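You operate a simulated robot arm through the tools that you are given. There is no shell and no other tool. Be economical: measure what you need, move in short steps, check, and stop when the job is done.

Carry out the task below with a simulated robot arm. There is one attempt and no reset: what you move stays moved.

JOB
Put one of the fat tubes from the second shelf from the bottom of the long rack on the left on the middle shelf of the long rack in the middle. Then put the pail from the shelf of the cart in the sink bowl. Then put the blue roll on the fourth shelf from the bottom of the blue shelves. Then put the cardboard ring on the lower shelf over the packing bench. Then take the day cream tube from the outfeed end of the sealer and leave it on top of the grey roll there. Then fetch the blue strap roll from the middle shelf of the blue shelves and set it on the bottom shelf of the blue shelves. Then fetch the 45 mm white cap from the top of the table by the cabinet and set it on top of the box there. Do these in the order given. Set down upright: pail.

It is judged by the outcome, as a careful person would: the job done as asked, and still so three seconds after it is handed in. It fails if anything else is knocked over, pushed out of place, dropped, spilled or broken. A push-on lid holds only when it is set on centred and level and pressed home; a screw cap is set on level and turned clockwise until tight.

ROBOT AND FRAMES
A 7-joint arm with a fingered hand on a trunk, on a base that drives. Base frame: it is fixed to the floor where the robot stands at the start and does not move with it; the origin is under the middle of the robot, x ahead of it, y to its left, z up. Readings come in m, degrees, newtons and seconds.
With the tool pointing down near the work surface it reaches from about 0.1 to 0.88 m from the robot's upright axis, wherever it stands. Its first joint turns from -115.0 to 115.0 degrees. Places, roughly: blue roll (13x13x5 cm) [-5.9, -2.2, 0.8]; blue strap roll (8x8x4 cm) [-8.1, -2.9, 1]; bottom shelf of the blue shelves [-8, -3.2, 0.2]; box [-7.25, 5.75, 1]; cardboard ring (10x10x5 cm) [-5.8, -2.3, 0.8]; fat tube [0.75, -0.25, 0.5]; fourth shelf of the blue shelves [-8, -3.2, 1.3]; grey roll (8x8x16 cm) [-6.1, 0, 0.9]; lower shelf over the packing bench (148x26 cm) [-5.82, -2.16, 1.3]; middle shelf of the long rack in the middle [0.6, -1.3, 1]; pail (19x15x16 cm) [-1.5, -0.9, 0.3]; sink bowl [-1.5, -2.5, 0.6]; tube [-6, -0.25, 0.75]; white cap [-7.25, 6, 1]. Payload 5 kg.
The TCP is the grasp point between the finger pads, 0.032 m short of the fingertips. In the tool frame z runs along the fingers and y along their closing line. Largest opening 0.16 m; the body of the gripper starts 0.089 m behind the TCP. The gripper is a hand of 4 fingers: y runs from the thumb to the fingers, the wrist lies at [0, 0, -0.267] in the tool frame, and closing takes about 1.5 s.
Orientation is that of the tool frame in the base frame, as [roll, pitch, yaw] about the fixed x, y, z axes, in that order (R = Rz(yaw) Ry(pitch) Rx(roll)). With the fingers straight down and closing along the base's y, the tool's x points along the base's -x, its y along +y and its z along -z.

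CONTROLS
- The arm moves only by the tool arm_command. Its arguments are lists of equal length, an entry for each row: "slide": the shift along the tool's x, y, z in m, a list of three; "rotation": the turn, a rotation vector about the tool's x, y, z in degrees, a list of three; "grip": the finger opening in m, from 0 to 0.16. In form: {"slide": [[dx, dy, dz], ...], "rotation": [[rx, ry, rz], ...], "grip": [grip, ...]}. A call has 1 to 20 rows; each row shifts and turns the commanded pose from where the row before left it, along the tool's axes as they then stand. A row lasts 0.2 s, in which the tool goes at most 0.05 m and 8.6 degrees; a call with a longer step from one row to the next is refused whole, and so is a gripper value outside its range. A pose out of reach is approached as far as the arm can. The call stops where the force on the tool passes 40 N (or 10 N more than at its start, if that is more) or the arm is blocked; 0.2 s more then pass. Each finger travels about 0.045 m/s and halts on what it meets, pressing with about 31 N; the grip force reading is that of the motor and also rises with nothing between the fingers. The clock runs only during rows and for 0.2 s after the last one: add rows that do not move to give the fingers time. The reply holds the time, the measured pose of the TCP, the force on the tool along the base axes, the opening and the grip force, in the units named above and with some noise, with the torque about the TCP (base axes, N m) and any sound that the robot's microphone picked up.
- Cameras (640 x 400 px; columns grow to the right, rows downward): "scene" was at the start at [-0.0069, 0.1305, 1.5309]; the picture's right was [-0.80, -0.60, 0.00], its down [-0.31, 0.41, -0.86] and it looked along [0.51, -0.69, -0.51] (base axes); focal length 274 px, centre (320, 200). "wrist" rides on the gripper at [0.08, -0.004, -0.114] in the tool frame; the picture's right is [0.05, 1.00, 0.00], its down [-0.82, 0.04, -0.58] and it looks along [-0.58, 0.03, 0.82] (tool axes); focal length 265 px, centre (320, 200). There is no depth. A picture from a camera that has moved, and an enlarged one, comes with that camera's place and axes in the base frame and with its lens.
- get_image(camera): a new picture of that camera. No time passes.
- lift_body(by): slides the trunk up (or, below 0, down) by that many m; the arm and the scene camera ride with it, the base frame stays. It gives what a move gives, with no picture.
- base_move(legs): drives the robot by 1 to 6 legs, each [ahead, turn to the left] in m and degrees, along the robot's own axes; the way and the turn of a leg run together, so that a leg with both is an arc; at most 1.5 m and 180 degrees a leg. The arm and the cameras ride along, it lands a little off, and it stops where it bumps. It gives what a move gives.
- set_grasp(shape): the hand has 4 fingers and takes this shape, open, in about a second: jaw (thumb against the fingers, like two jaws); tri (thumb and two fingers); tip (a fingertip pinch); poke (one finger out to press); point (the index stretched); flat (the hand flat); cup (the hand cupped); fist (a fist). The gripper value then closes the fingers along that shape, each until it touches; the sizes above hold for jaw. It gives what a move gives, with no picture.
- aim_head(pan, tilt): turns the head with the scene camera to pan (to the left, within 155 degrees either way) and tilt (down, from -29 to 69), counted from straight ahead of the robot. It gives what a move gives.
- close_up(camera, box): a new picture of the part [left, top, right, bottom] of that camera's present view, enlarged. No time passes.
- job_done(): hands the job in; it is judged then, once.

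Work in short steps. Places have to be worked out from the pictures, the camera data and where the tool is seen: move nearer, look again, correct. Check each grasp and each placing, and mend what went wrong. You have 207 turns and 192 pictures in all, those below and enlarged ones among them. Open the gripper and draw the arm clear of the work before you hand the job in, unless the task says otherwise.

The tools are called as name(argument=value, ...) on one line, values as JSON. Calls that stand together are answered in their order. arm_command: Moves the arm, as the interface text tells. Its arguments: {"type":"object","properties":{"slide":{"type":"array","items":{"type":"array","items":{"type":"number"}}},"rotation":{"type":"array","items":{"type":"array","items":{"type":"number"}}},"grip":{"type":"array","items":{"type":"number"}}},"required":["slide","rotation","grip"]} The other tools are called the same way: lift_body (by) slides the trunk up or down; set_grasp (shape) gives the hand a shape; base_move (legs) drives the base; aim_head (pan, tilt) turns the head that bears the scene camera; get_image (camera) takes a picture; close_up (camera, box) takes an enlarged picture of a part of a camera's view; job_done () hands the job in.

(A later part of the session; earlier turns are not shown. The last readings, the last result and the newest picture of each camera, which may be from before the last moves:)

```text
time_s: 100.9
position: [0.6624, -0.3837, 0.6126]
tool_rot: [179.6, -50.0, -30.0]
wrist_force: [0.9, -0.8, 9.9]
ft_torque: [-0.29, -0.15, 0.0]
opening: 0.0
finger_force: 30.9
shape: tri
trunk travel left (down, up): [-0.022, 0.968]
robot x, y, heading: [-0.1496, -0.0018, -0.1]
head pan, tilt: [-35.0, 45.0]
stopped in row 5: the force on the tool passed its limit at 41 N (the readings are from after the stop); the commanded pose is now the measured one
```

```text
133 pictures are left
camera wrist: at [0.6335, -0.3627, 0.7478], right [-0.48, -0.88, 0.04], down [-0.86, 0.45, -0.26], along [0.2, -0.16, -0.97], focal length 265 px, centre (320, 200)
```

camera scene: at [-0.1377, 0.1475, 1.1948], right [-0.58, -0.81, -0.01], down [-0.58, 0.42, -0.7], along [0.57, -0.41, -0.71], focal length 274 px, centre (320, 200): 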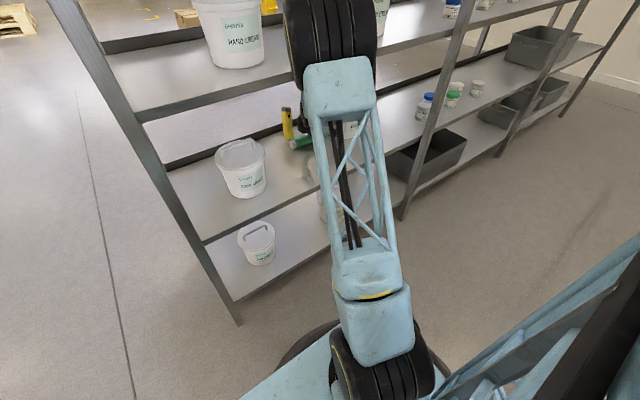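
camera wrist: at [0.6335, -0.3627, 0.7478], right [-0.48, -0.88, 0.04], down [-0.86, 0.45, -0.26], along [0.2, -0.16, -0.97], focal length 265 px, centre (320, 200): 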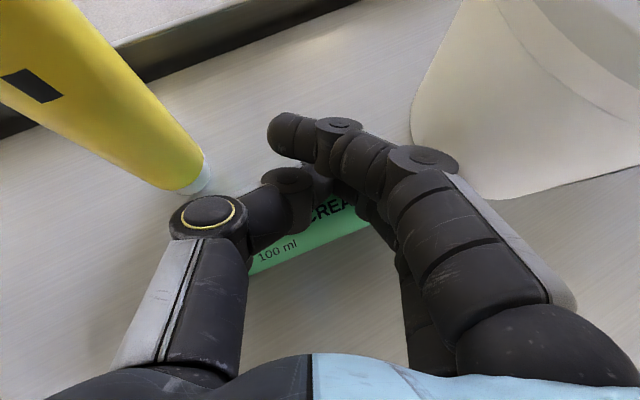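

The tip is too high and jams on the tube. I ease back 8 mm, lower 1.6 cm so the push is at mid-height, and pull again.

arm_command(slide=[[0.0045, -0.004, 0.0053]], rotation=[[0, 0, 0]], grip=[0])

lift_body(by=-0.018)

arm_command(slide=[[-0.0028, 0.0025, -0.0033], [-0.0028, 0.0025, -0.0033], [-0.0028, 0.0025, -0.0033], [-0.0028, 0.0025, -0.0033], [-0.0028, 0.0025, -0.0033]], rotation=[[0, 0, 0], [0, 0, 0], [0, 0, 0], [0, 0, 0], [0, 0, 0]], grip=[0, 0, 0, 0, 0])

get_image(camera="wrist")

```text
time_s: 101.3
position: [0.6685, -0.3854, 0.6092]
tool_rot: [179.6, -49.9, -30.0]
wrist_force: [2.5, -2.2, 8.6]
ft_torque: [-0.19, -0.08, 0.05]
opening: 0.0
finger_force: 31.0
shape: tri
trunk travel left (down, up): [-0.022, 0.968]
robot x, y, heading: [-0.1442, 0.0024, -0.3]
head pan, tilt: [-35.0, 45.0]
```

```text
time_s: 101.8
position: [0.674, -0.3857, 0.6065]
tool_rot: [179.6, -51.0, -30.0]
wrist_force: [2.6, -0.5, 11.1]
ft_torque: [-0.24, -0.08, 0.07]
opening: 0.0001
finger_force: 31.5
shape: tri
trunk travel left (down, up): [-0.01, 0.98]
robot x, y, heading: [-0.1527, 0.0008, -0.2]
head pan, tilt: [-35.0, 45.0]
stopped: the force on the tool passed its limit at 46 N (the readings are from after the stop); the commanded pose is now the measured one
```

```text
time_s: 102.8
position: [0.6572, -0.3842, 0.6084]
tool_rot: [179.5, -51.3, -30.0]
wrist_force: [0.2, 1.4, 3.8]
ft_torque: [-0.12, -0.05, 0.0]
opening: 0.0
finger_force: 31.5
shape: tri
trunk travel left (down, up): [-0.01, 0.98]
robot x, y, heading: [-0.1429, 0.0023, -0.0]
head pan, tilt: [-35.0, 45.0]
stopped in row 5: the force on the tool passed its limit at 42 N (the readings are from after the stop); the commanded pose is now the measured one
```

```text
132 pictures are left
camera wrist: at [0.6259, -0.3623, 0.7447], right [-0.47, -0.88, 0.04], down [-0.85, 0.45, -0.27], along [0.22, -0.17, -0.96], focal length 265 px, centre (320, 200)
```

wrist: 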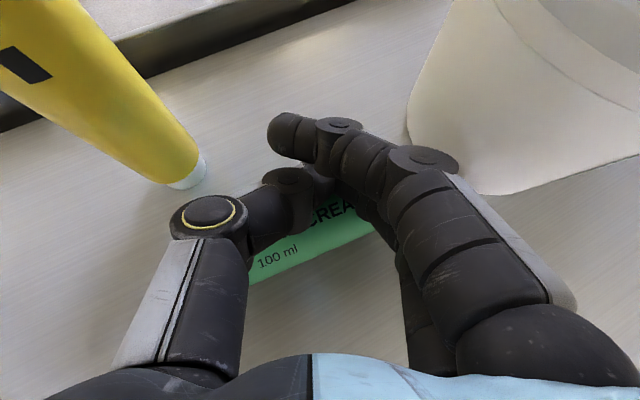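

The tube now is pinned lightly under the hand and slides along with it — a controlled drag. I relieve ~3 mm of pressure and drag back by the arm.

lift_body(by=0.004)

arm_command(slide=[[-0.0056, 0.005, -0.0066], [-0.0056, 0.005, -0.0066], [-0.0056, 0.005, -0.0066], [-0.0056, 0.005, -0.0066], [-0.0056, 0.005, -0.0066]], rotation=[[0, 0, 0], [0, 0, 0], [0, 0, 0], [0, 0, 0], [0, 0, 0]], grip=[0, 0, 0, 0, 0])

get_image(camera="wrist")

```text
time_s: 103.3
position: [0.6567, -0.386, 0.6129]
tool_rot: [179.7, -51.2, -30.0]
wrist_force: [0.4, 0.1, 0.2]
ft_torque: [0.01, 0.01, 0.0]
opening: 0.0
finger_force: 30.9
shape: tri
trunk travel left (down, up): [-0.014, 0.976]
robot x, y, heading: [-0.1505, 0.0034, -0.3]
head pan, tilt: [-35.0, 45.0]
```

```text
time_s: 104.5
position: [0.6077, -0.3861, 0.6147]
tool_rot: [179.6, -51.4, -29.9]
wrist_force: [1.3, -0.2, 9.9]
ft_torque: [-0.25, -0.14, 0.07]
opening: 0.0
finger_force: 31.2
shape: tri
trunk travel left (down, up): [-0.014, 0.976]
robot x, y, heading: [-0.145, 0.0046, -0.1]
head pan, tilt: [-35.0, 45.0]
```

```text
131 pictures are left
camera wrist: at [0.5757, -0.362, 0.7495], right [-0.47, -0.88, 0.04], down [-0.85, 0.45, -0.28], along [0.22, -0.17, -0.96], focal length 265 px, centre (320, 200)
```

wrist: 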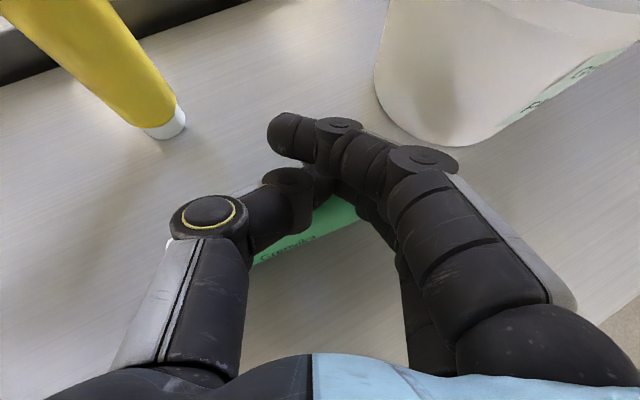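

Works well; both neighbours are undisturbed. Continue dragging 7 cm.

arm_command(slide=[[-0.0056, 0.005, -0.0066], [-0.0056, 0.005, -0.0066], [-0.0056, 0.005, -0.0066], [-0.0056, 0.005, -0.0066], [-0.0056, 0.005, -0.0066], [-0.0056, 0.005, -0.0066], [-0.0056, 0.005, -0.0066]], rotation=[[0, 0, 0], [0, 0, 0], [0, 0, 0], [0, 0, 0], [0, 0, 0], [0, 0, 0], [0, 0, 0]], grip=[0, 0, 0, 0, 0, 0, 0])

get_image(camera="wrist")

```text
time_s: 105.5
position: [0.5731, -0.3846, 0.6152]
tool_rot: [179.4, -51.7, -29.7]
wrist_force: [-1.0, 0.9, 11.9]
ft_torque: [-0.19, -0.18, 0.01]
opening: 0.0
finger_force: 30.9
shape: tri
trunk travel left (down, up): [-0.014, 0.976]
robot x, y, heading: [-0.1435, 0.0006, -0.3]
head pan, tilt: [-35.0, 45.0]
stopped in row 4: the force on the tool passed its limit at 43 N (the readings are from after the stop); the commanded pose is now the measured one
```

```text
130 pictures are left
camera wrist: at [0.5418, -0.3602, 0.7505], right [-0.47, -0.88, 0.05], down [-0.85, 0.44, -0.28], along [0.23, -0.17, -0.96], focal length 265 px, centre (320, 200)
```

wrist: 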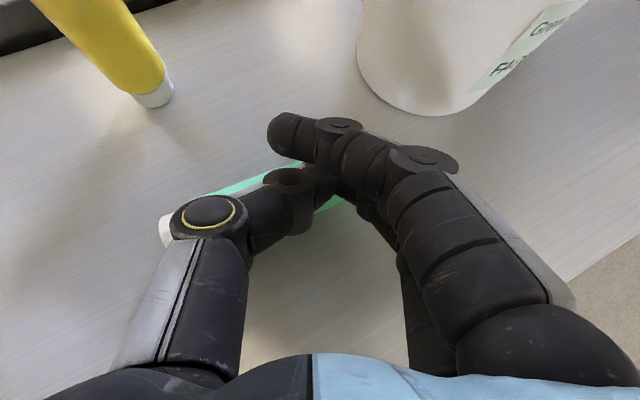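

The tube lags now under the tips. Re-hook: lift slightly, move 3 cm farther behind, lower, and drag again.

lift_body(by=0.015)

arm_command(slide=[[0.0084, -0.0075, 0.0099], [0.0084, -0.0075, 0.0099], [0, 0, 0]], rotation=[[0, 0, 0], [0, 0, 0], [0, 0, 0]], grip=[0, 0, 0])

lift_body(by=-0.015)

arm_command(slide=[[-0.0056, 0.005, -0.0066], [-0.0056, 0.005, -0.0066], [-0.0056, 0.005, -0.0066], [-0.0056, 0.005, -0.0066], [-0.0056, 0.005, -0.0066], [-0.0056, 0.005, -0.0066], [-0.0056, 0.005, -0.0066], [-0.0056, 0.005, -0.0066]], rotation=[[0, 0, 0], [0, 0, 0], [0, 0, 0], [0, 0, 0], [0, 0, 0], [0, 0, 0], [0, 0, 0], [0, 0, 0]], grip=[0, 0, 0, 0, 0, 0, 0, 0])

get_image(camera="wrist")

```text
time_s: 106.1
position: [0.573, -0.384, 0.628]
tool_rot: [179.7, -51.4, -29.8]
wrist_force: [0.1, -0.1, -0.7]
ft_torque: [0.0, 0.01, 0.02]
opening: 0.0001
finger_force: 31.1
shape: tri
trunk travel left (down, up): [-0.029, 0.961]
robot x, y, heading: [-0.1485, 0.0006, -0.2]
head pan, tilt: [-35.0, 45.0]
```

```text
time_s: 106.9
position: [0.6027, -0.3842, 0.6297]
tool_rot: [179.6, -51.5, -29.8]
wrist_force: [0.2, -0.2, -0.3]
ft_torque: [-0.01, -0.01, 0.01]
opening: 0.0
finger_force: 31.3
shape: tri
trunk travel left (down, up): [-0.029, 0.961]
robot x, y, heading: [-0.1471, 0.0007, 0.1]
head pan, tilt: [-35.0, 45.0]
```

```text
time_s: 107.5
position: [0.6045, -0.3843, 0.615]
tool_rot: [179.6, -51.4, -29.8]
wrist_force: [-0.6, 0.4, -0.3]
ft_torque: [0.04, 0.02, 0.01]
opening: 0.0001
finger_force: 30.9
shape: tri
trunk travel left (down, up): [-0.014, 0.976]
robot x, y, heading: [-0.1485, 0.0047, -0.1]
head pan, tilt: [-35.0, 45.0]
```

```text
time_s: 109.3
position: [0.5229, -0.3833, 0.6131]
tool_rot: [179.6, -51.3, -29.8]
wrist_force: [0.5, -0.9, -0.4]
ft_torque: [0.0, 0.0, 0.0]
opening: 0.0
finger_force: 30.5
shape: tri
trunk travel left (down, up): [-0.014, 0.976]
robot x, y, heading: [-0.1462, -0.0003, -0.2]
head pan, tilt: [-35.0, 45.0]
```

```text
129 pictures are left
camera wrist: at [0.4917, -0.3602, 0.7476], right [-0.47, -0.88, 0.04], down [-0.85, 0.44, -0.28], along [0.22, -0.17, -0.96], focal length 265 px, centre (320, 200)
```

wrist: 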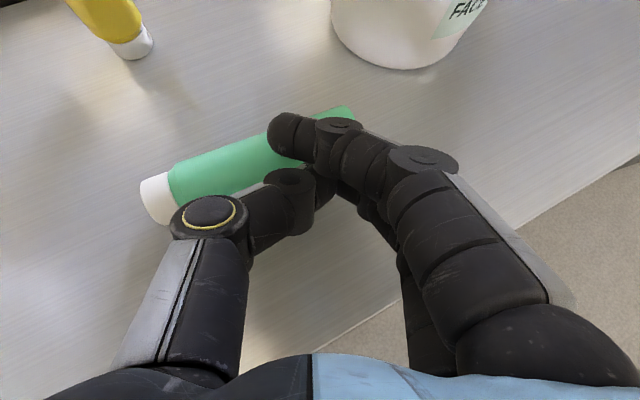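

The tube is now free-standing in clear space, lying along y from about -0.29 to -0.445 at x≈0.585. It's 15 cm long, so I can pinch it end-to-end where the fingers are nearly parallel. I rise, back off, open wide and turn the yaw to 0.

lift_body(by=0.06)

base_move(legs=[[-0.12, 0]])

arm_command(slide=[[0, 0, 0], [0, 0, 0], [0, 0, 0], [0, 0, 0], [0, 0, 0], [0, 0, 0]], rotation=[[5.75, 0, -4.8], [5.75, 0, -4.8], [5.75, 0, -4.8], [5.75, 0, -4.8], [0, 4, 0], [0, 0, 0]], grip=[0.16, 0.16, 0.16, 0.16, 0.16, 0.16])

get_image(camera="wrist")

```text
time_s: 110.3
position: [0.5223, -0.3838, 0.6731]
tool_rot: [179.6, -51.4, -29.8]
wrist_force: [-0.2, -0.3, -0.4]
ft_torque: [0.0, 0.03, -0.01]
opening: 0.0001
finger_force: 31.2
shape: tri
trunk travel left (down, up): [-0.074, 0.916]
robot x, y, heading: [-0.1476, 0.0012, -0.5]
head pan, tilt: [-35.0, 45.0]
```

```text
time_s: 111.5
position: [0.4028, -0.3825, 0.6726]
tool_rot: [179.7, -51.4, -29.7]
wrist_force: [0.5, -0.7, -0.7]
ft_torque: [-0.03, -0.01, -0.01]
opening: 0.0003
finger_force: 31.2
shape: tri
trunk travel left (down, up): [-0.074, 0.916]
robot x, y, heading: [-0.2688, 0.0033, 0.2]
head pan, tilt: [-35.0, 45.0]
```

```text
time_s: 112.9
position: [0.4018, -0.3841, 0.6726]
tool_rot: [178.6, -55.2, 1.2]
wrist_force: [0.2, -0.2, 0.2]
ft_torque: [0.02, 0.02, 0.02]
opening: 0.1521
finger_force: 0.1
shape: tri
trunk travel left (down, up): [-0.074, 0.916]
robot x, y, heading: [-0.2673, -0.0022, 0.2]
head pan, tilt: [-35.0, 45.0]
```

```text
128 pictures are left
camera wrist: at [0.3542, -0.3774, 0.8051], right [0.03, -1.0, 0.06], down [-0.94, -0.05, -0.34], along [0.34, -0.04, -0.94], focal length 265 px, centre (320, 200)
```

wrist: 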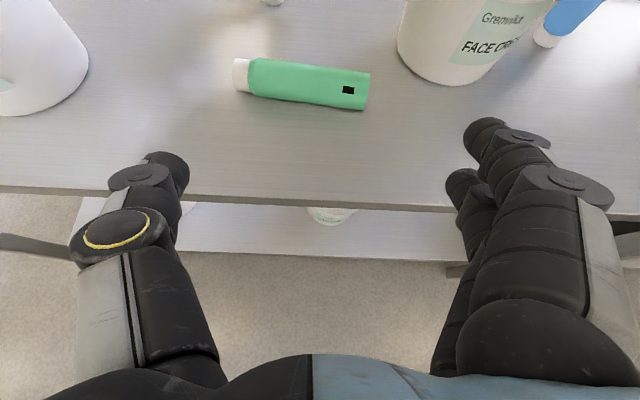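

Tube measured: ends at (0.578,-0.295) and (0.566,-0.436), 14 cm long, yaw −4.7°. (The pail has moved back some; I'll restore it later.) Align and drive over it.

arm_command(slide=[[-0.0067, -0.0097, 0.0036], [-0.0067, -0.0097, 0.0036], [0, 0, 0]], rotation=[[-3.45, 0, 2.4], [0, 0, 0], [0, 0, 0]], grip=[0.16, 0.16, 0.16])

base_move(legs=[[0.157, 0]])

get_image(camera="wrist")

```text
time_s: 113.7
position: [0.4017, -0.3635, 0.657]
tool_rot: [178.5, -55.2, -3.1]
wrist_force: [0.0, -0.7, -0.1]
ft_torque: [0.01, 0.04, 0.03]
opening: 0.1522
finger_force: 0.1
shape: tri
trunk travel left (down, up): [-0.074, 0.916]
robot x, y, heading: [-0.2685, 0.0016, -0.2]
head pan, tilt: [-35.0, 45.0]
```

```text
time_s: 115.2
position: [0.5601, -0.3619, 0.657]
tool_rot: [178.5, -55.3, -3.0]
wrist_force: [0.3, -0.6, 0.3]
ft_torque: [0.0, 0.02, -0.03]
opening: 0.1523
finger_force: 0.1
shape: tri
trunk travel left (down, up): [-0.074, 0.916]
robot x, y, heading: [-0.1077, 0.005, 0.3]
head pan, tilt: [-35.0, 45.0]
```

```text
127 pictures are left
camera wrist: at [0.5128, -0.3531, 0.7892], right [-0.04, -1.0, 0.06], down [-0.94, 0.02, -0.34], along [0.34, -0.07, -0.94], focal length 265 px, centre (320, 200)
```

wrist: 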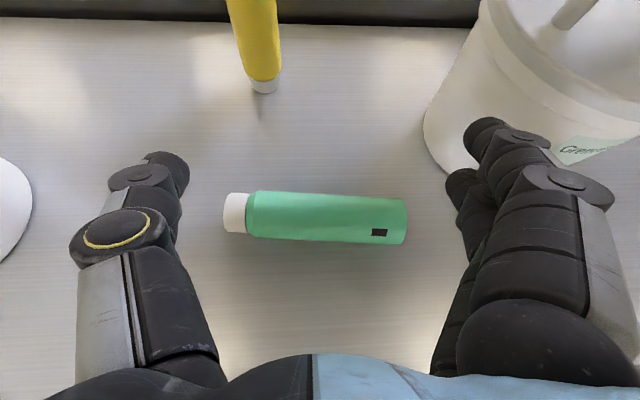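

Margins are slim (opening 0.152 vs 0.145). I re-set the tri shape to regain the full opening and shift 5 mm right.

set_grasp(shape="tri")

arm_command(slide=[[0, 0.005, 0.002], [0, 0, 0], [0, 0, 0]], rotation=[[0, 0, 0], [0, 0, 0], [0, 0, 0]], grip=[0.16, 0.16, 0.16])

```text
time_s: 116.0
position: [0.5591, -0.3635, 0.6568]
tool_rot: [178.5, -55.2, -3.1]
wrist_force: [-0.6, 1.0, -0.1]
ft_torque: [0.01, 0.0, -0.03]
opening: 0.1598
finger_force: 0.0
shape: tri
trunk travel left (down, up): [-0.074, 0.916]
robot x, y, heading: [-0.1119, -0.0013, 0.1]
head pan, tilt: [-35.0, 45.0]
```

```text
time_s: 116.8
position: [0.561, -0.367, 0.6562]
tool_rot: [178.5, -55.3, -3.0]
wrist_force: [-0.2, 0.2, -0.3]
ft_torque: [0.0, 0.03, 0.01]
opening: 0.1593
finger_force: 0.1
shape: tri
trunk travel left (down, up): [-0.074, 0.916]
robot x, y, heading: [-0.1088, 0.0021, 0.2]
head pan, tilt: [-35.0, 45.0]
```

lift_body(by=-0.045)

get_image(camera="wrist")

```text
time_s: 117.7
position: [0.5607, -0.3679, 0.6102]
tool_rot: [178.5, -55.3, -3.0]
wrist_force: [0.0, -0.8, -1.0]
ft_torque: [0.0, -0.02, -0.01]
opening: 0.1599
finger_force: 0.0
shape: tri
trunk travel left (down, up): [-0.029, 0.961]
robot x, y, heading: [-0.1078, -0.0013, 0.1]
head pan, tilt: [-35.0, 45.0]
```

```text
126 pictures are left
camera wrist: at [0.5138, -0.3582, 0.743], right [-0.04, -1.0, 0.06], down [-0.94, 0.02, -0.34], along [0.34, -0.07, -0.94], focal length 265 px, centre (320, 200)
```

wrist: 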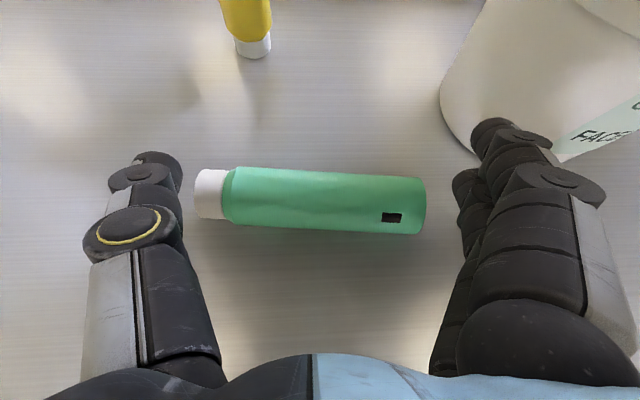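

lift_body(by=-0.025)

get_image(camera="wrist")

```text
time_s: 118.4
position: [0.5603, -0.3687, 0.5852]
tool_rot: [178.4, -55.2, -3.0]
wrist_force: [-0.7, 0.2, 0.4]
ft_torque: [0.03, 0.01, -0.01]
opening: 0.1598
finger_force: 0.0
shape: tri
trunk travel left (down, up): [-0.004, 0.986]
robot x, y, heading: [-0.113, 0.0016, 0.0]
head pan, tilt: [-35.0, 45.0]
```

```text
125 pictures are left
camera wrist: at [0.5138, -0.3582, 0.718], right [-0.04, -1.0, 0.06], down [-0.94, 0.02, -0.34], along [0.34, -0.07, -0.94], focal length 265 px, centre (320, 200)
```

wrist: 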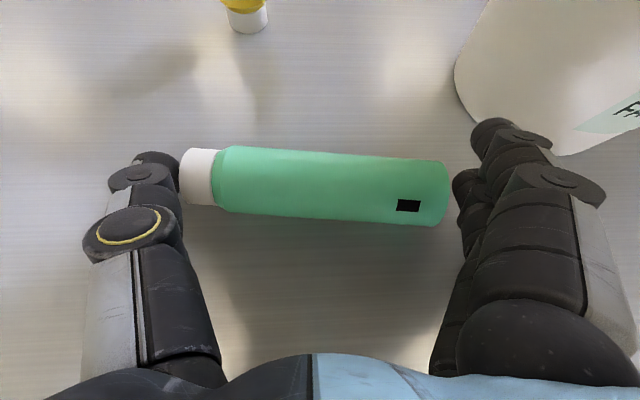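

Beautifully straddled. Close.

arm_command(slide=[[0, 0, 0], [0, 0, 0], [0, 0, 0], [0, 0, 0], [0, 0, 0], [0, 0, 0]], rotation=[[0, 0, 0], [0, 0, 0], [0, 0, 0], [0, 0, 0], [0, 0, 0], [0, 0, 0]], grip=[0.15, 0.14, 0.135, 0.13, 0.125, 0.12])

get_image(camera="wrist")

```text
time_s: 119.8
position: [0.5601, -0.3665, 0.5866]
tool_rot: [178.5, -55.3, -3.0]
wrist_force: [0.3, -0.1, -0.1]
ft_torque: [0.03, -0.02, 0.01]
opening: 0.1185
finger_force: 0.0
shape: tri
trunk travel left (down, up): [-0.004, 0.986]
robot x, y, heading: [-0.1133, 0.0021, 0.1]
head pan, tilt: [-35.0, 45.0]
```

```text
124 pictures are left
camera wrist: at [0.5138, -0.3582, 0.7179], right [-0.04, -1.0, 0.06], down [-0.94, 0.02, -0.34], along [0.34, -0.07, -0.94], focal length 265 px, centre (320, 200)
```

wrist: 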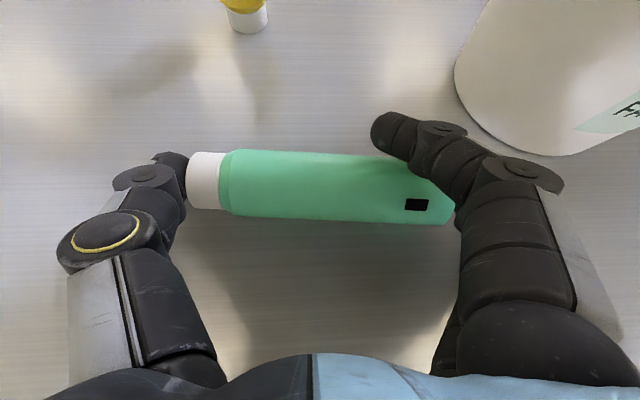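

Thumb and finger touch both ends. Squeeze more.

arm_command(slide=[[0, 0, 0], [0, 0, 0], [0, 0, 0], [0, 0, 0], [0, 0, 0]], rotation=[[0, 0, 0], [0, 0, 0], [0, 0, 0], [0, 0, 0], [0, 0, 0]], grip=[0.11, 0.1, 0.09, 0.08, 0.08])

get_image(camera="wrist")

```text
time_s: 121.0
position: [0.5617, -0.3672, 0.5864]
tool_rot: [178.5, -55.2, -3.1]
wrist_force: [-1.1, -0.8, -0.6]
ft_torque: [-0.08, 0.01, -0.02]
opening: 0.1007
finger_force: 30.9
shape: tri
trunk travel left (down, up): [-0.004, 0.986]
robot x, y, heading: [-0.1115, 0.0018, 0.1]
head pan, tilt: [-35.0, 45.0]
```

```text
123 pictures are left
camera wrist: at [0.5138, -0.3583, 0.718], right [-0.04, -1.0, 0.06], down [-0.94, 0.02, -0.34], along [0.34, -0.07, -0.94], focal length 265 px, centre (320, 200)
```

wrist: 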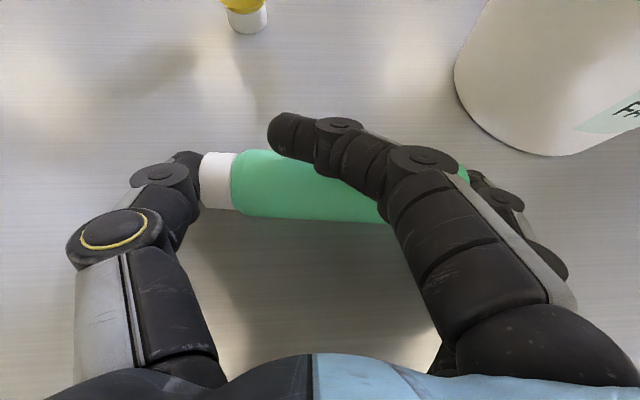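

Force 31 N with the tube pinched end to end. Lift 3 cm.

lift_body(by=0.03)

get_image(camera="wrist")

```text
time_s: 121.8
position: [0.5612, -0.368, 0.6152]
tool_rot: [178.5, -55.1, -2.9]
wrist_force: [0.2, 0.4, -0.1]
ft_torque: [-0.01, 0.02, -0.01]
opening: 0.1007
finger_force: 31.1
shape: tri
trunk travel left (down, up): [-0.034, 0.956]
robot x, y, heading: [-0.1074, 0.0029, 0.3]
head pan, tilt: [-35.0, 45.0]
```

```text
122 pictures are left
camera wrist: at [0.5138, -0.3582, 0.7479], right [-0.04, -1.0, 0.06], down [-0.94, 0.02, -0.34], along [0.34, -0.07, -0.94], focal length 265 px, centre (320, 200)
```

wrist: 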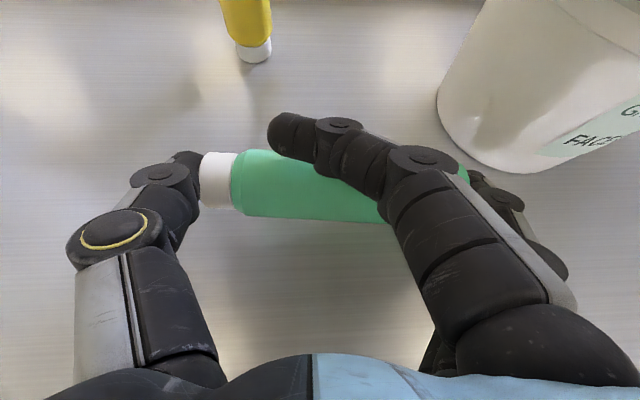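

Held firmly. Retreat, then raise the trunk and look toward the middle rack.

base_move(legs=[[-0.33, 0]])

lift_body(by=0.45)

aim_head(pan=-55, tilt=25)

get_image(camera="scene")

```text
time_s: 124.0
position: [0.2264, -0.3676, 0.6152]
tool_rot: [178.4, -55.3, -2.9]
wrist_force: [0.0, -1.0, 0.1]
ft_torque: [0.04, 0.0, -0.04]
opening: 0.1006
finger_force: 31.5
shape: tri
trunk travel left (down, up): [-0.034, 0.956]
robot x, y, heading: [-0.4475, 0.0008, 0.3]
head pan, tilt: [-35.0, 45.0]
```

```text
refused: 0.45 is not a number from -0.4 to 0.4
```

```text
time_s: 124.8
position: [0.2271, -0.3681, 0.6155]
tool_rot: [178.5, -55.2, -2.9]
wrist_force: [1.0, -0.2, 0.1]
ft_torque: [-0.02, 0.01, 0.0]
opening: 0.1007
finger_force: 30.9
shape: tri
trunk travel left (down, up): [-0.034, 0.956]
robot x, y, heading: [-0.4466, 0.0013, -0.1]
head pan, tilt: [-55.0, 25.0]
```

```text
121 pictures are left
camera scene: at [-0.4529, 0.128, 1.2241], right [-0.82, -0.58, 0.0], down [-0.24, 0.35, -0.91], along [0.52, -0.74, -0.42], focal length 274 px, centre (320, 200)
```

scene: 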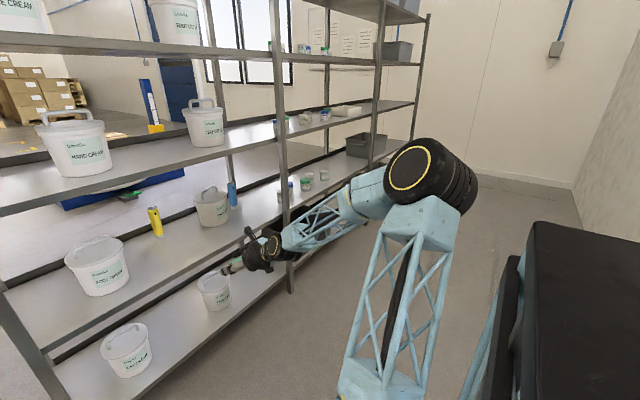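

Racks stand in a row; the middle rack begins at the post near y≈-0.83. I raise the trunk in two steps, then look at its third (middle) shelf.

lift_body(by=0.4)

lift_body(by=0.08)

base_move(legs=[[0, -90], [0.6, 0]])

aim_head(pan=50, tilt=25)

get_image(camera="scene")

```text
time_s: 128.7
position: [0.2263, -0.3682, 1.0159]
tool_rot: [178.5, -55.2, -2.9]
wrist_force: [0.3, 0.2, -0.3]
ft_torque: [0.0, 0.0, 0.01]
opening: 0.1007
finger_force: 30.9
shape: tri
trunk travel left (down, up): [-0.434, 0.556]
robot x, y, heading: [-0.444, -0.0019, -0.1]
head pan, tilt: [-55.0, 25.0]
```

```text
time_s: 129.8
position: [0.2263, -0.3688, 1.0957]
tool_rot: [178.5, -55.1, -2.9]
wrist_force: [0.2, 0.3, -0.2]
ft_torque: [0.02, -0.04, 0.04]
opening: 0.1005
finger_force: 30.9
shape: tri
trunk travel left (down, up): [-0.514, 0.476]
robot x, y, heading: [-0.4443, 0.0012, 0.1]
head pan, tilt: [-55.0, 25.0]
```

```text
time_s: 137.2
position: [-0.8115, -1.2706, 1.0958]
tool_rot: [178.5, -55.3, -92.8]
wrist_force: [-0.7, 0.4, 0.2]
ft_torque: [-0.03, -0.02, 0.02]
opening: 0.1006
finger_force: 30.9
shape: tri
trunk travel left (down, up): [-0.514, 0.476]
robot x, y, heading: [-0.4434, -0.5995, -89.8]
head pan, tilt: [-55.0, 25.0]
```

```text
time_s: 139.1
position: [-0.811, -1.2699, 1.0966]
tool_rot: [178.6, -55.2, -92.8]
wrist_force: [0.4, 0.7, -0.4]
ft_torque: [0.01, -0.01, -0.01]
opening: 0.1005
finger_force: 30.6
shape: tri
trunk travel left (down, up): [-0.514, 0.476]
robot x, y, heading: [-0.4436, -0.6, -89.8]
head pan, tilt: [50.0, 25.0]
```

```text
120 pictures are left
camera scene: at [-0.1706, -0.5974, 1.7042], right [-0.64, -0.77, 0.0], down [-0.32, 0.27, -0.91], along [0.7, -0.58, -0.42], focal length 274 px, centre (320, 200)
```

scene: 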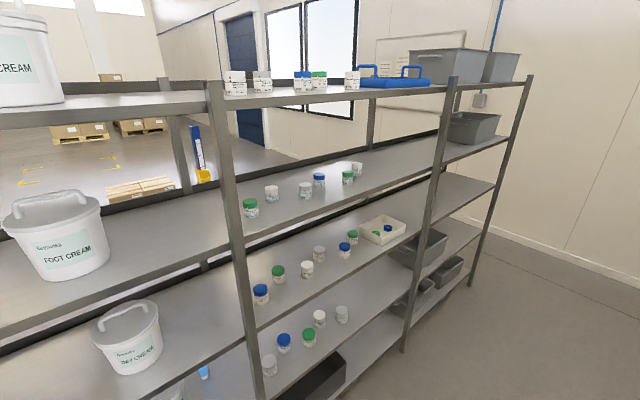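

Third shelf (z≈0.95) carries a zigzag of jars (front row x≈0.545 at y -0.91, -1.12, -1.33; back row x≈0.59). A free strip lies in front; I'll lay the tube along y centred at (0.487, -1.14), with the fingers in the bays. Drive to y≈-0.77 and turn back.

base_move(legs=[[0.172, 0], [0, 90]])

aim_head(pan=-40, tilt=40)

get_image(camera="scene")

get_image(camera="wrist")

```text
time_s: 144.6
position: [0.234, -1.1289, 1.0952]
tool_rot: [178.5, -55.2, -1.9]
wrist_force: [-0.2, 0.6, -0.4]
ft_torque: [-0.01, 0.02, -0.03]
opening: 0.1008
finger_force: 31.0
shape: tri
trunk travel left (down, up): [-0.514, 0.476]
robot x, y, heading: [-0.4396, -0.7703, 1.4]
head pan, tilt: [50.0, 25.0]
```

```text
time_s: 146.2
position: [0.2346, -1.1281, 1.0967]
tool_rot: [178.5, -55.3, -1.8]
wrist_force: [-0.3, 0.1, -1.2]
ft_torque: [0.02, 0.02, -0.02]
opening: 0.1004
finger_force: 31.5
shape: tri
trunk travel left (down, up): [-0.514, 0.476]
robot x, y, heading: [-0.4412, -0.7676, 1.2]
head pan, tilt: [-40.0, 40.0]
```

```text
119 pictures are left
camera scene: at [-0.4411, -0.6231, 1.6809], right [-0.63, -0.78, 0.0], down [-0.5, 0.4, -0.77], along [0.6, -0.48, -0.64], focal length 274 px, centre (320, 200)
```

scene: 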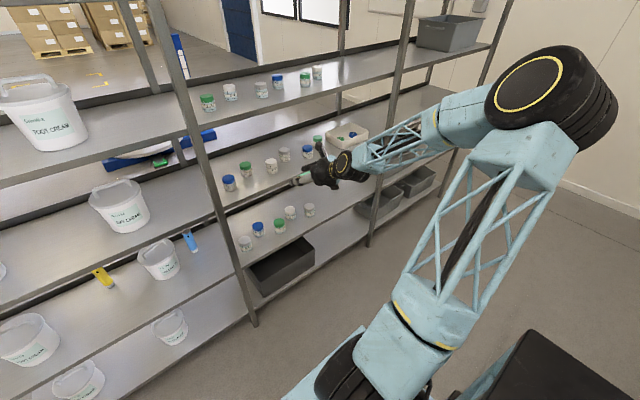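

```text
118 pictures are left
camera wrist: at [0.1873, -1.1194, 1.228], right [-0.03, -1.0, 0.06], down [-0.94, 0.0, -0.34], along [0.34, -0.06, -0.94], focal length 265 px, centre (320, 200)
```

wrist: 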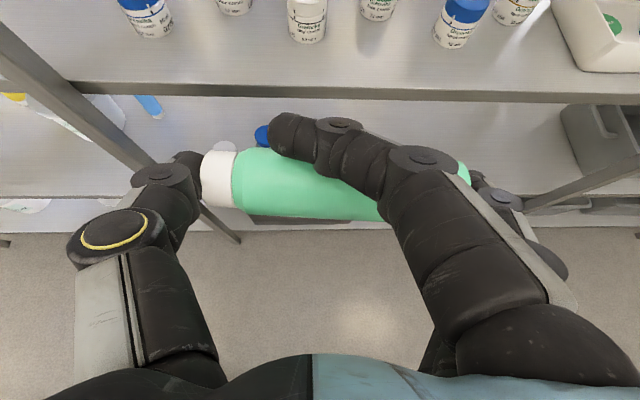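

Jar fronts are at x≈0.52 and the shelf edge at 0.444 — the strip fits. Drive 0.24 m ahead at height.

base_move(legs=[[0.24, 0]])

lift_body(by=-0.08)

get_image(camera="wrist")

```text
time_s: 148.0
position: [0.4743, -1.1254, 1.0959]
tool_rot: [178.5, -55.3, -2.0]
wrist_force: [-0.5, 0.2, -0.4]
ft_torque: [0.0, -0.02, -0.02]
opening: 0.1007
finger_force: 31.1
shape: tri
trunk travel left (down, up): [-0.514, 0.476]
robot x, y, heading: [-0.2025, -0.7656, 0.9]
head pan, tilt: [-40.0, 40.0]
```

```text
time_s: 149.2
position: [0.4745, -1.1251, 1.0152]
tool_rot: [178.5, -55.2, -2.0]
wrist_force: [0.0, 0.0, -1.0]
ft_torque: [-0.03, 0.05, 0.03]
opening: 0.1006
finger_force: 31.0
shape: tri
trunk travel left (down, up): [-0.434, 0.556]
robot x, y, heading: [-0.2005, -0.7676, 0.9]
head pan, tilt: [-40.0, 40.0]
```

```text
117 pictures are left
camera wrist: at [0.4272, -1.1162, 1.1481], right [-0.03, -1.0, 0.06], down [-0.94, 0.01, -0.34], along [0.34, -0.06, -0.94], focal length 265 px, centre (320, 200)
```

wrist: 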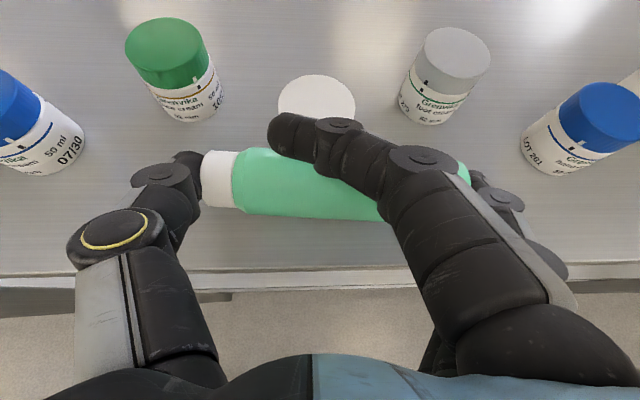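

The upper finger is close to the white jar behind; I back off 9 mm and lower gently toward the shelf.

base_move(legs=[[-0.009, 0]])

lift_body(by=-0.022)

lift_body(by=-0.008)

get_image(camera="wrist")

```text
time_s: 149.9
position: [0.4651, -1.1254, 1.0163]
tool_rot: [178.6, -55.2, -1.9]
wrist_force: [0.4, -0.2, 0.0]
ft_torque: [-0.01, -0.01, -0.04]
opening: 0.1006
finger_force: 30.6
shape: tri
trunk travel left (down, up): [-0.434, 0.556]
robot x, y, heading: [-0.2094, -0.7642, 1.0]
head pan, tilt: [-40.0, 40.0]
```

```text
time_s: 150.6
position: [0.4646, -1.1247, 0.9938]
tool_rot: [178.5, -55.1, -1.8]
wrist_force: [0.2, 0.5, 0.3]
ft_torque: [-0.01, 0.02, -0.01]
opening: 0.1005
finger_force: 31.5
shape: tri
trunk travel left (down, up): [-0.412, 0.578]
robot x, y, heading: [-0.2148, -0.7653, 0.8]
head pan, tilt: [-40.0, 40.0]
```

```text
time_s: 151.2
position: [0.4643, -1.1258, 0.9852]
tool_rot: [178.5, -55.3, -2.1]
wrist_force: [1.2, 1.4, 2.8]
ft_torque: [0.09, -0.11, 0.01]
opening: 0.1005
finger_force: 30.9
shape: tri
trunk travel left (down, up): [-0.404, 0.586]
robot x, y, heading: [-0.2146, -0.7683, 1.0]
head pan, tilt: [-40.0, 40.0]
```

```text
116 pictures are left
camera wrist: at [0.4176, -1.1169, 1.1177], right [-0.03, -1.0, 0.06], down [-0.94, 0.01, -0.34], along [0.34, -0.06, -0.94], focal length 265 px, centre (320, 200)
```

wrist: 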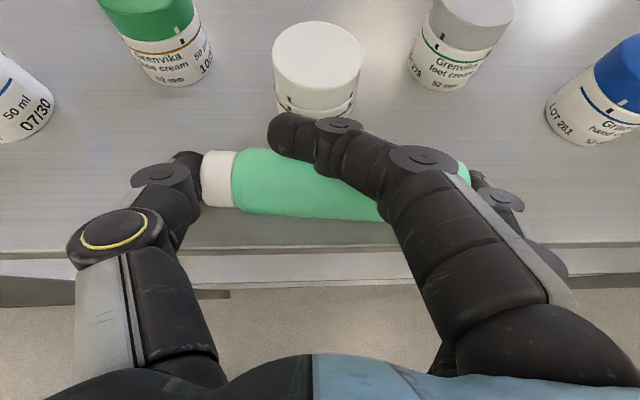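

Contact with the shelf. Release slowly.

arm_command(slide=[[0, 0, 0], [0, 0, 0], [0, 0, 0], [0, 0, 0], [0, 0, 0], [0, 0, 0], [0, 0, 0], [0, 0, 0], [0, 0, 0], [0, 0, 0]], rotation=[[0, 0, 0], [0, 0, 0], [0, 0, 0], [0, 0, 0], [0, 0, 0], [0, 0, 0], [0, 0, 0], [0, 0, 0], [0, 0, 0], [0, 0, 0]], grip=[0.105, 0.11, 0.115, 0.12, 0.125, 0.13, 0.14, 0.15, 0.155, 0.155])

get_image(camera="wrist")

```text
time_s: 153.4
position: [0.4656, -1.1255, 0.9856]
tool_rot: [178.5, -55.2, -2.0]
wrist_force: [-0.3, -0.4, -0.7]
ft_torque: [-0.01, 0.01, 0.03]
opening: 0.1546
finger_force: 0.0
shape: tri
trunk travel left (down, up): [-0.404, 0.586]
robot x, y, heading: [-0.2112, -0.7658, 1.2]
head pan, tilt: [-40.0, 40.0]
```

```text
115 pictures are left
camera wrist: at [0.418, -1.1165, 1.118], right [-0.03, -1.0, 0.06], down [-0.94, 0.01, -0.34], along [0.34, -0.06, -0.94], focal length 265 px, centre (320, 200)
```

wrist: 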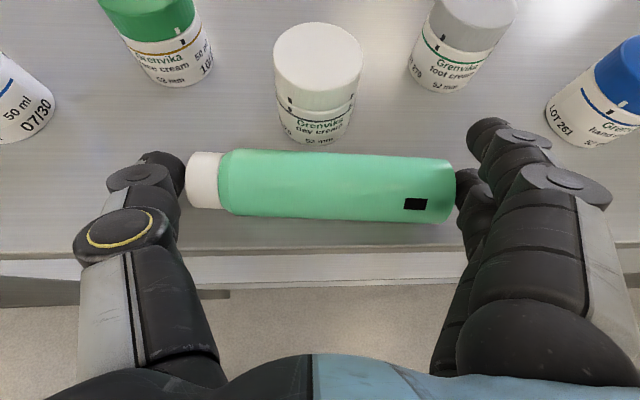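

The tube rests on the shelf. Open fully and rise straight up.

arm_command(slide=[[0, 0, 0], [0, 0, 0]], rotation=[[0, 0, 0], [0, 0, 0]], grip=[0.16, 0.16])

lift_body(by=0.08)

get_image(camera="wrist")

```text
time_s: 154.0
position: [0.4652, -1.1253, 0.987]
tool_rot: [178.5, -55.2, -2.0]
wrist_force: [-0.3, 1.0, -0.3]
ft_torque: [-0.03, -0.03, -0.01]
opening: 0.1598
finger_force: 0.1
shape: tri
trunk travel left (down, up): [-0.404, 0.586]
robot x, y, heading: [-0.2119, -0.7693, 1.2]
head pan, tilt: [-40.0, 40.0]
```

```text
time_s: 155.1
position: [0.4661, -1.1256, 1.0644]
tool_rot: [178.4, -55.2, -1.9]
wrist_force: [-0.8, -0.1, 0.0]
ft_torque: [-0.01, -0.01, -0.02]
opening: 0.1597
finger_force: 0.0
shape: tri
trunk travel left (down, up): [-0.484, 0.506]
robot x, y, heading: [-0.21, -0.7665, 1.1]
head pan, tilt: [-40.0, 40.0]
```

```text
114 pictures are left
camera wrist: at [0.4181, -1.1166, 1.1978], right [-0.03, -1.0, 0.06], down [-0.94, 0.01, -0.34], along [0.34, -0.06, -0.94], focal length 265 px, centre (320, 200)
```

wrist: 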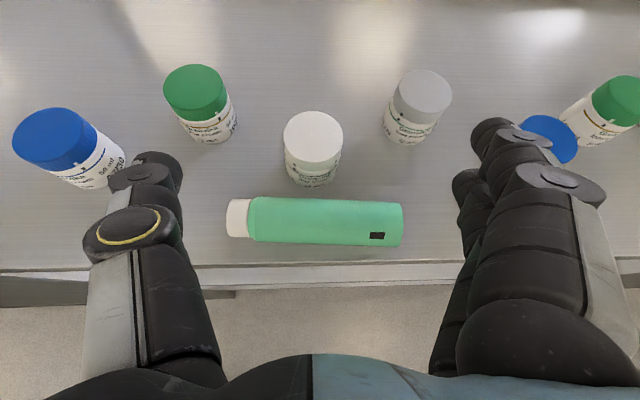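

The tube is placed. Now I restore the FACE CREAM pail that I nudged back: drive back along the aisle to face it and look.

base_move(legs=[[-0.24, 0], [0, -91], [-0.59, 0], [0, 90]])

lift_body(by=-0.35)

get_image(camera="wrist")

get_image(camera="scene")

```text
time_s: 167.9
position: [0.2139, -0.5499, 1.0653]
tool_rot: [178.5, -55.2, -2.7]
wrist_force: [-0.8, 0.4, 0.2]
ft_torque: [0.02, 0.03, 0.0]
opening: 0.1598
finger_force: 0.1
shape: tri
trunk travel left (down, up): [-0.484, 0.506]
robot x, y, heading: [-0.4579, -0.1851, 0.3]
head pan, tilt: [-40.0, 40.0]
```

```text
time_s: 171.3
position: [0.2157, -0.5499, 0.7155]
tool_rot: [178.5, -55.1, -2.6]
wrist_force: [-0.2, 0.2, -0.2]
ft_torque: [0.02, 0.0, 0.02]
opening: 0.1596
finger_force: 0.1
shape: tri
trunk travel left (down, up): [-0.134, 0.856]
robot x, y, heading: [-0.4565, -0.1838, 0.4]
head pan, tilt: [-40.0, 40.0]
```

```text
113 pictures are left
camera wrist: at [0.168, -0.5402, 0.848], right [-0.04, -1.0, 0.06], down [-0.94, 0.02, -0.34], along [0.34, -0.07, -0.94], focal length 265 px, centre (320, 200)
```

wrist: 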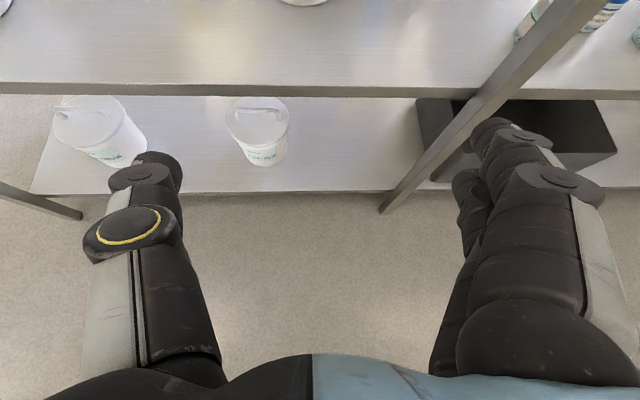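

```text
112 pictures are left
camera scene: at [-0.4537, -0.0357, 1.3009], right [-0.64, -0.77, 0.0], down [-0.49, 0.41, -0.77], along [0.59, -0.49, -0.64], focal length 274 px, centre (320, 200)
```

scene: 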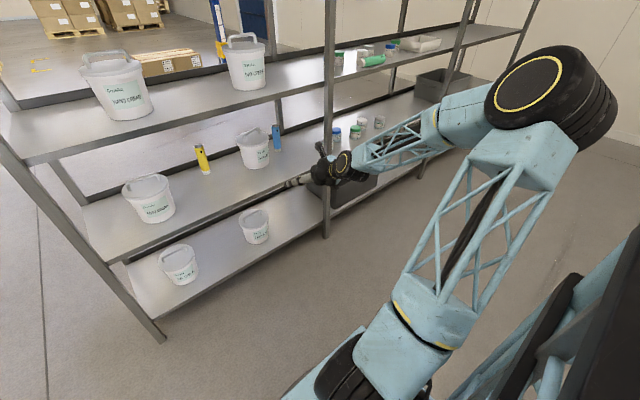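

The pail now sits around (0.68, -0.54); it was at about (0.58, -0.515). I'll hug it with the open hand and drag it back. Lower, shift slightly left and drive 0.32 in.

arm_command(slide=[[0, -0.01, 0], [0, 0, 0]], rotation=[[0, 0, 0], [0, 0, 0]], grip=[0.16, 0.16])

lift_body(by=-0.085)

base_move(legs=[[0.32, 0]])

get_image(camera="wrist")

```text
time_s: 171.9
position: [0.2169, -0.5389, 0.7163]
tool_rot: [178.5, -55.2, -2.6]
wrist_force: [-0.9, 0.7, 0.3]
ft_torque: [-0.01, 0.02, -0.05]
opening: 0.1598
finger_force: 0.0
shape: tri
trunk travel left (down, up): [-0.134, 0.856]
robot x, y, heading: [-0.4588, -0.1829, 0.3]
head pan, tilt: [-40.0, 40.0]
```

```text
time_s: 173.2
position: [0.2153, -0.5387, 0.6295]
tool_rot: [178.5, -55.2, -2.7]
wrist_force: [0.6, 0.4, -0.1]
ft_torque: [-0.01, 0.02, -0.04]
opening: 0.1599
finger_force: 0.1
shape: tri
trunk travel left (down, up): [-0.049, 0.941]
robot x, y, heading: [-0.4558, -0.1864, 0.3]
head pan, tilt: [-40.0, 40.0]
```

```text
time_s: 175.3
position: [0.5352, -0.5389, 0.6301]
tool_rot: [178.4, -55.2, -2.7]
wrist_force: [-0.6, -1.0, -0.1]
ft_torque: [-0.01, -0.03, -0.01]
opening: 0.1599
finger_force: 0.0
shape: tri
trunk travel left (down, up): [-0.049, 0.941]
robot x, y, heading: [-0.1362, -0.1844, 0.5]
head pan, tilt: [-40.0, 40.0]
```

```text
111 pictures are left
camera wrist: at [0.4882, -0.5293, 0.7628], right [-0.04, -1.0, 0.06], down [-0.94, 0.02, -0.34], along [0.34, -0.07, -0.94], focal length 265 px, centre (320, 200)
```

wrist: 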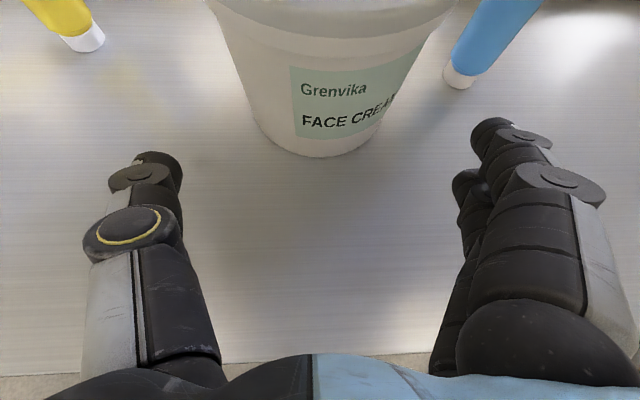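

Pail centre ≈(0.66, -0.542); both neighbours have room. Drive in 0.105 and close gently.

base_move(legs=[[0.105, 0]])

arm_command(slide=[[0, 0, 0], [0, 0, 0], [0, 0, 0], [0, 0, 0], [0, 0, 0]], rotation=[[0, 0, 0], [0, 0, 0], [0, 0, 0], [0, 0, 0], [0, 0, 0]], grip=[0.15, 0.14, 0.13, 0.12, 0.11])

get_image(camera="wrist")

```text
time_s: 176.5
position: [0.6406, -0.5376, 0.6311]
tool_rot: [178.6, -55.2, -2.7]
wrist_force: [-1.5, -1.3, -0.4]
ft_torque: [0.05, -0.12, -0.09]
opening: 0.1597
finger_force: 0.0
shape: tri
trunk travel left (down, up): [-0.049, 0.941]
robot x, y, heading: [-0.0335, -0.1801, 0.4]
head pan, tilt: [-40.0, 40.0]
```

```text
time_s: 177.7
position: [0.6406, -0.5373, 0.6293]
tool_rot: [178.6, -55.2, -2.8]
wrist_force: [-0.7, -2.5, -0.5]
ft_torque: [0.3, 0.02, -0.07]
opening: 0.1291
finger_force: 31.1
shape: tri
trunk travel left (down, up): [-0.049, 0.941]
robot x, y, heading: [-0.033, -0.1795, 0.1]
head pan, tilt: [-40.0, 40.0]
```

```text
110 pictures are left
camera wrist: at [0.5936, -0.5287, 0.7626], right [-0.04, -1.0, 0.06], down [-0.94, 0.02, -0.34], along [0.34, -0.07, -0.94], focal length 265 px, centre (320, 200)
```

wrist: 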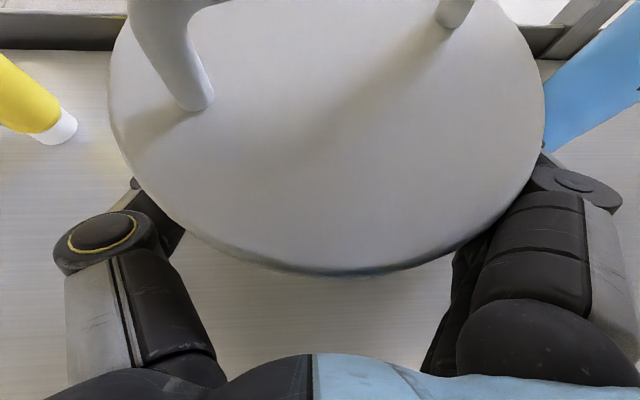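

Hugged with ~31 N. Drag it back 8.5 cm and left 2.5 cm.

base_move(legs=[[-0.085, 0]])

arm_command(slide=[[0, -0.006, 0], [0, -0.006, 0], [0, -0.006, 0], [0, -0.006, 0], [0, 0, 0]], rotation=[[0, 0, 0], [0, 0, 0], [0, 0, 0], [0, 0, 0], [0, 0, 0]], grip=[0.11, 0.11, 0.11, 0.11, 0.11])

arm_command(slide=[[0, 0, 0], [0, 0, 0], [0, 0, 0], [0, 0, 0], [0, 0, 0]], rotation=[[0, 0, 0], [0, 0, 0], [0, 0, 0], [0, 0, 0], [0, 0, 0]], grip=[0.13, 0.14, 0.15, 0.16, 0.16])

base_move(legs=[[-0.15, 0]])

get_image(camera="wrist")

```text
time_s: 178.7
position: [0.5552, -0.5381, 0.6306]
tool_rot: [178.5, -55.2, -2.6]
wrist_force: [3.4, -1.4, 0.7]
ft_torque: [0.33, 0.04, -0.12]
opening: 0.1294
finger_force: 30.9
shape: tri
trunk travel left (down, up): [-0.049, 0.941]
robot x, y, heading: [-0.1183, -0.1847, 0.4]
head pan, tilt: [-40.0, 40.0]
```

```text
time_s: 179.9
position: [0.5575, -0.5136, 0.6299]
tool_rot: [178.6, -55.2, -2.8]
wrist_force: [-0.7, -2.9, -0.6]
ft_torque: [0.34, 0.03, -0.04]
opening: 0.1292
finger_force: 30.8
shape: tri
trunk travel left (down, up): [-0.049, 0.941]
robot x, y, heading: [-0.1179, -0.1823, 0.6]
head pan, tilt: [-40.0, 40.0]
```

```text
time_s: 181.1
position: [0.5574, -0.5144, 0.6301]
tool_rot: [178.4, -55.2, -2.8]
wrist_force: [0.2, 1.0, -0.3]
ft_torque: [0.02, 0.02, -0.03]
opening: 0.1598
finger_force: 0.1
shape: tri
trunk travel left (down, up): [-0.049, 0.941]
robot x, y, heading: [-0.1124, -0.1825, 0.2]
head pan, tilt: [-40.0, 40.0]
```

```text
time_s: 182.5
position: [0.4059, -0.5159, 0.6301]
tool_rot: [178.6, -55.3, -2.7]
wrist_force: [-0.3, 0.4, -0.9]
ft_torque: [-0.01, -0.02, 0.0]
opening: 0.1598
finger_force: 0.0
shape: tri
trunk travel left (down, up): [-0.049, 0.941]
robot x, y, heading: [-0.2684, -0.1853, -0.1]
head pan, tilt: [-40.0, 40.0]
```

```text
109 pictures are left
camera wrist: at [0.3588, -0.5053, 0.7625], right [-0.04, -1.0, 0.06], down [-0.94, 0.02, -0.34], along [0.34, -0.07, -0.94], focal length 265 px, centre (320, 200)
```

wrist: 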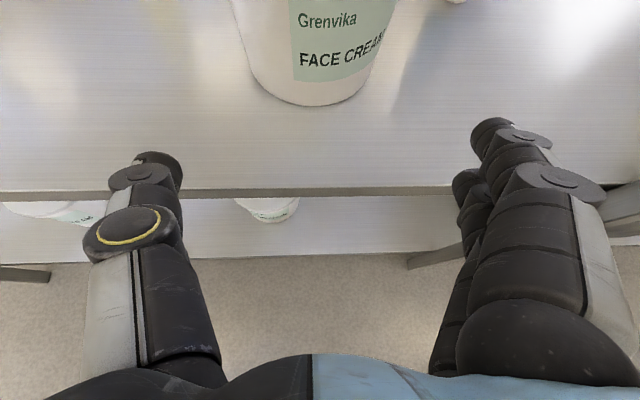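

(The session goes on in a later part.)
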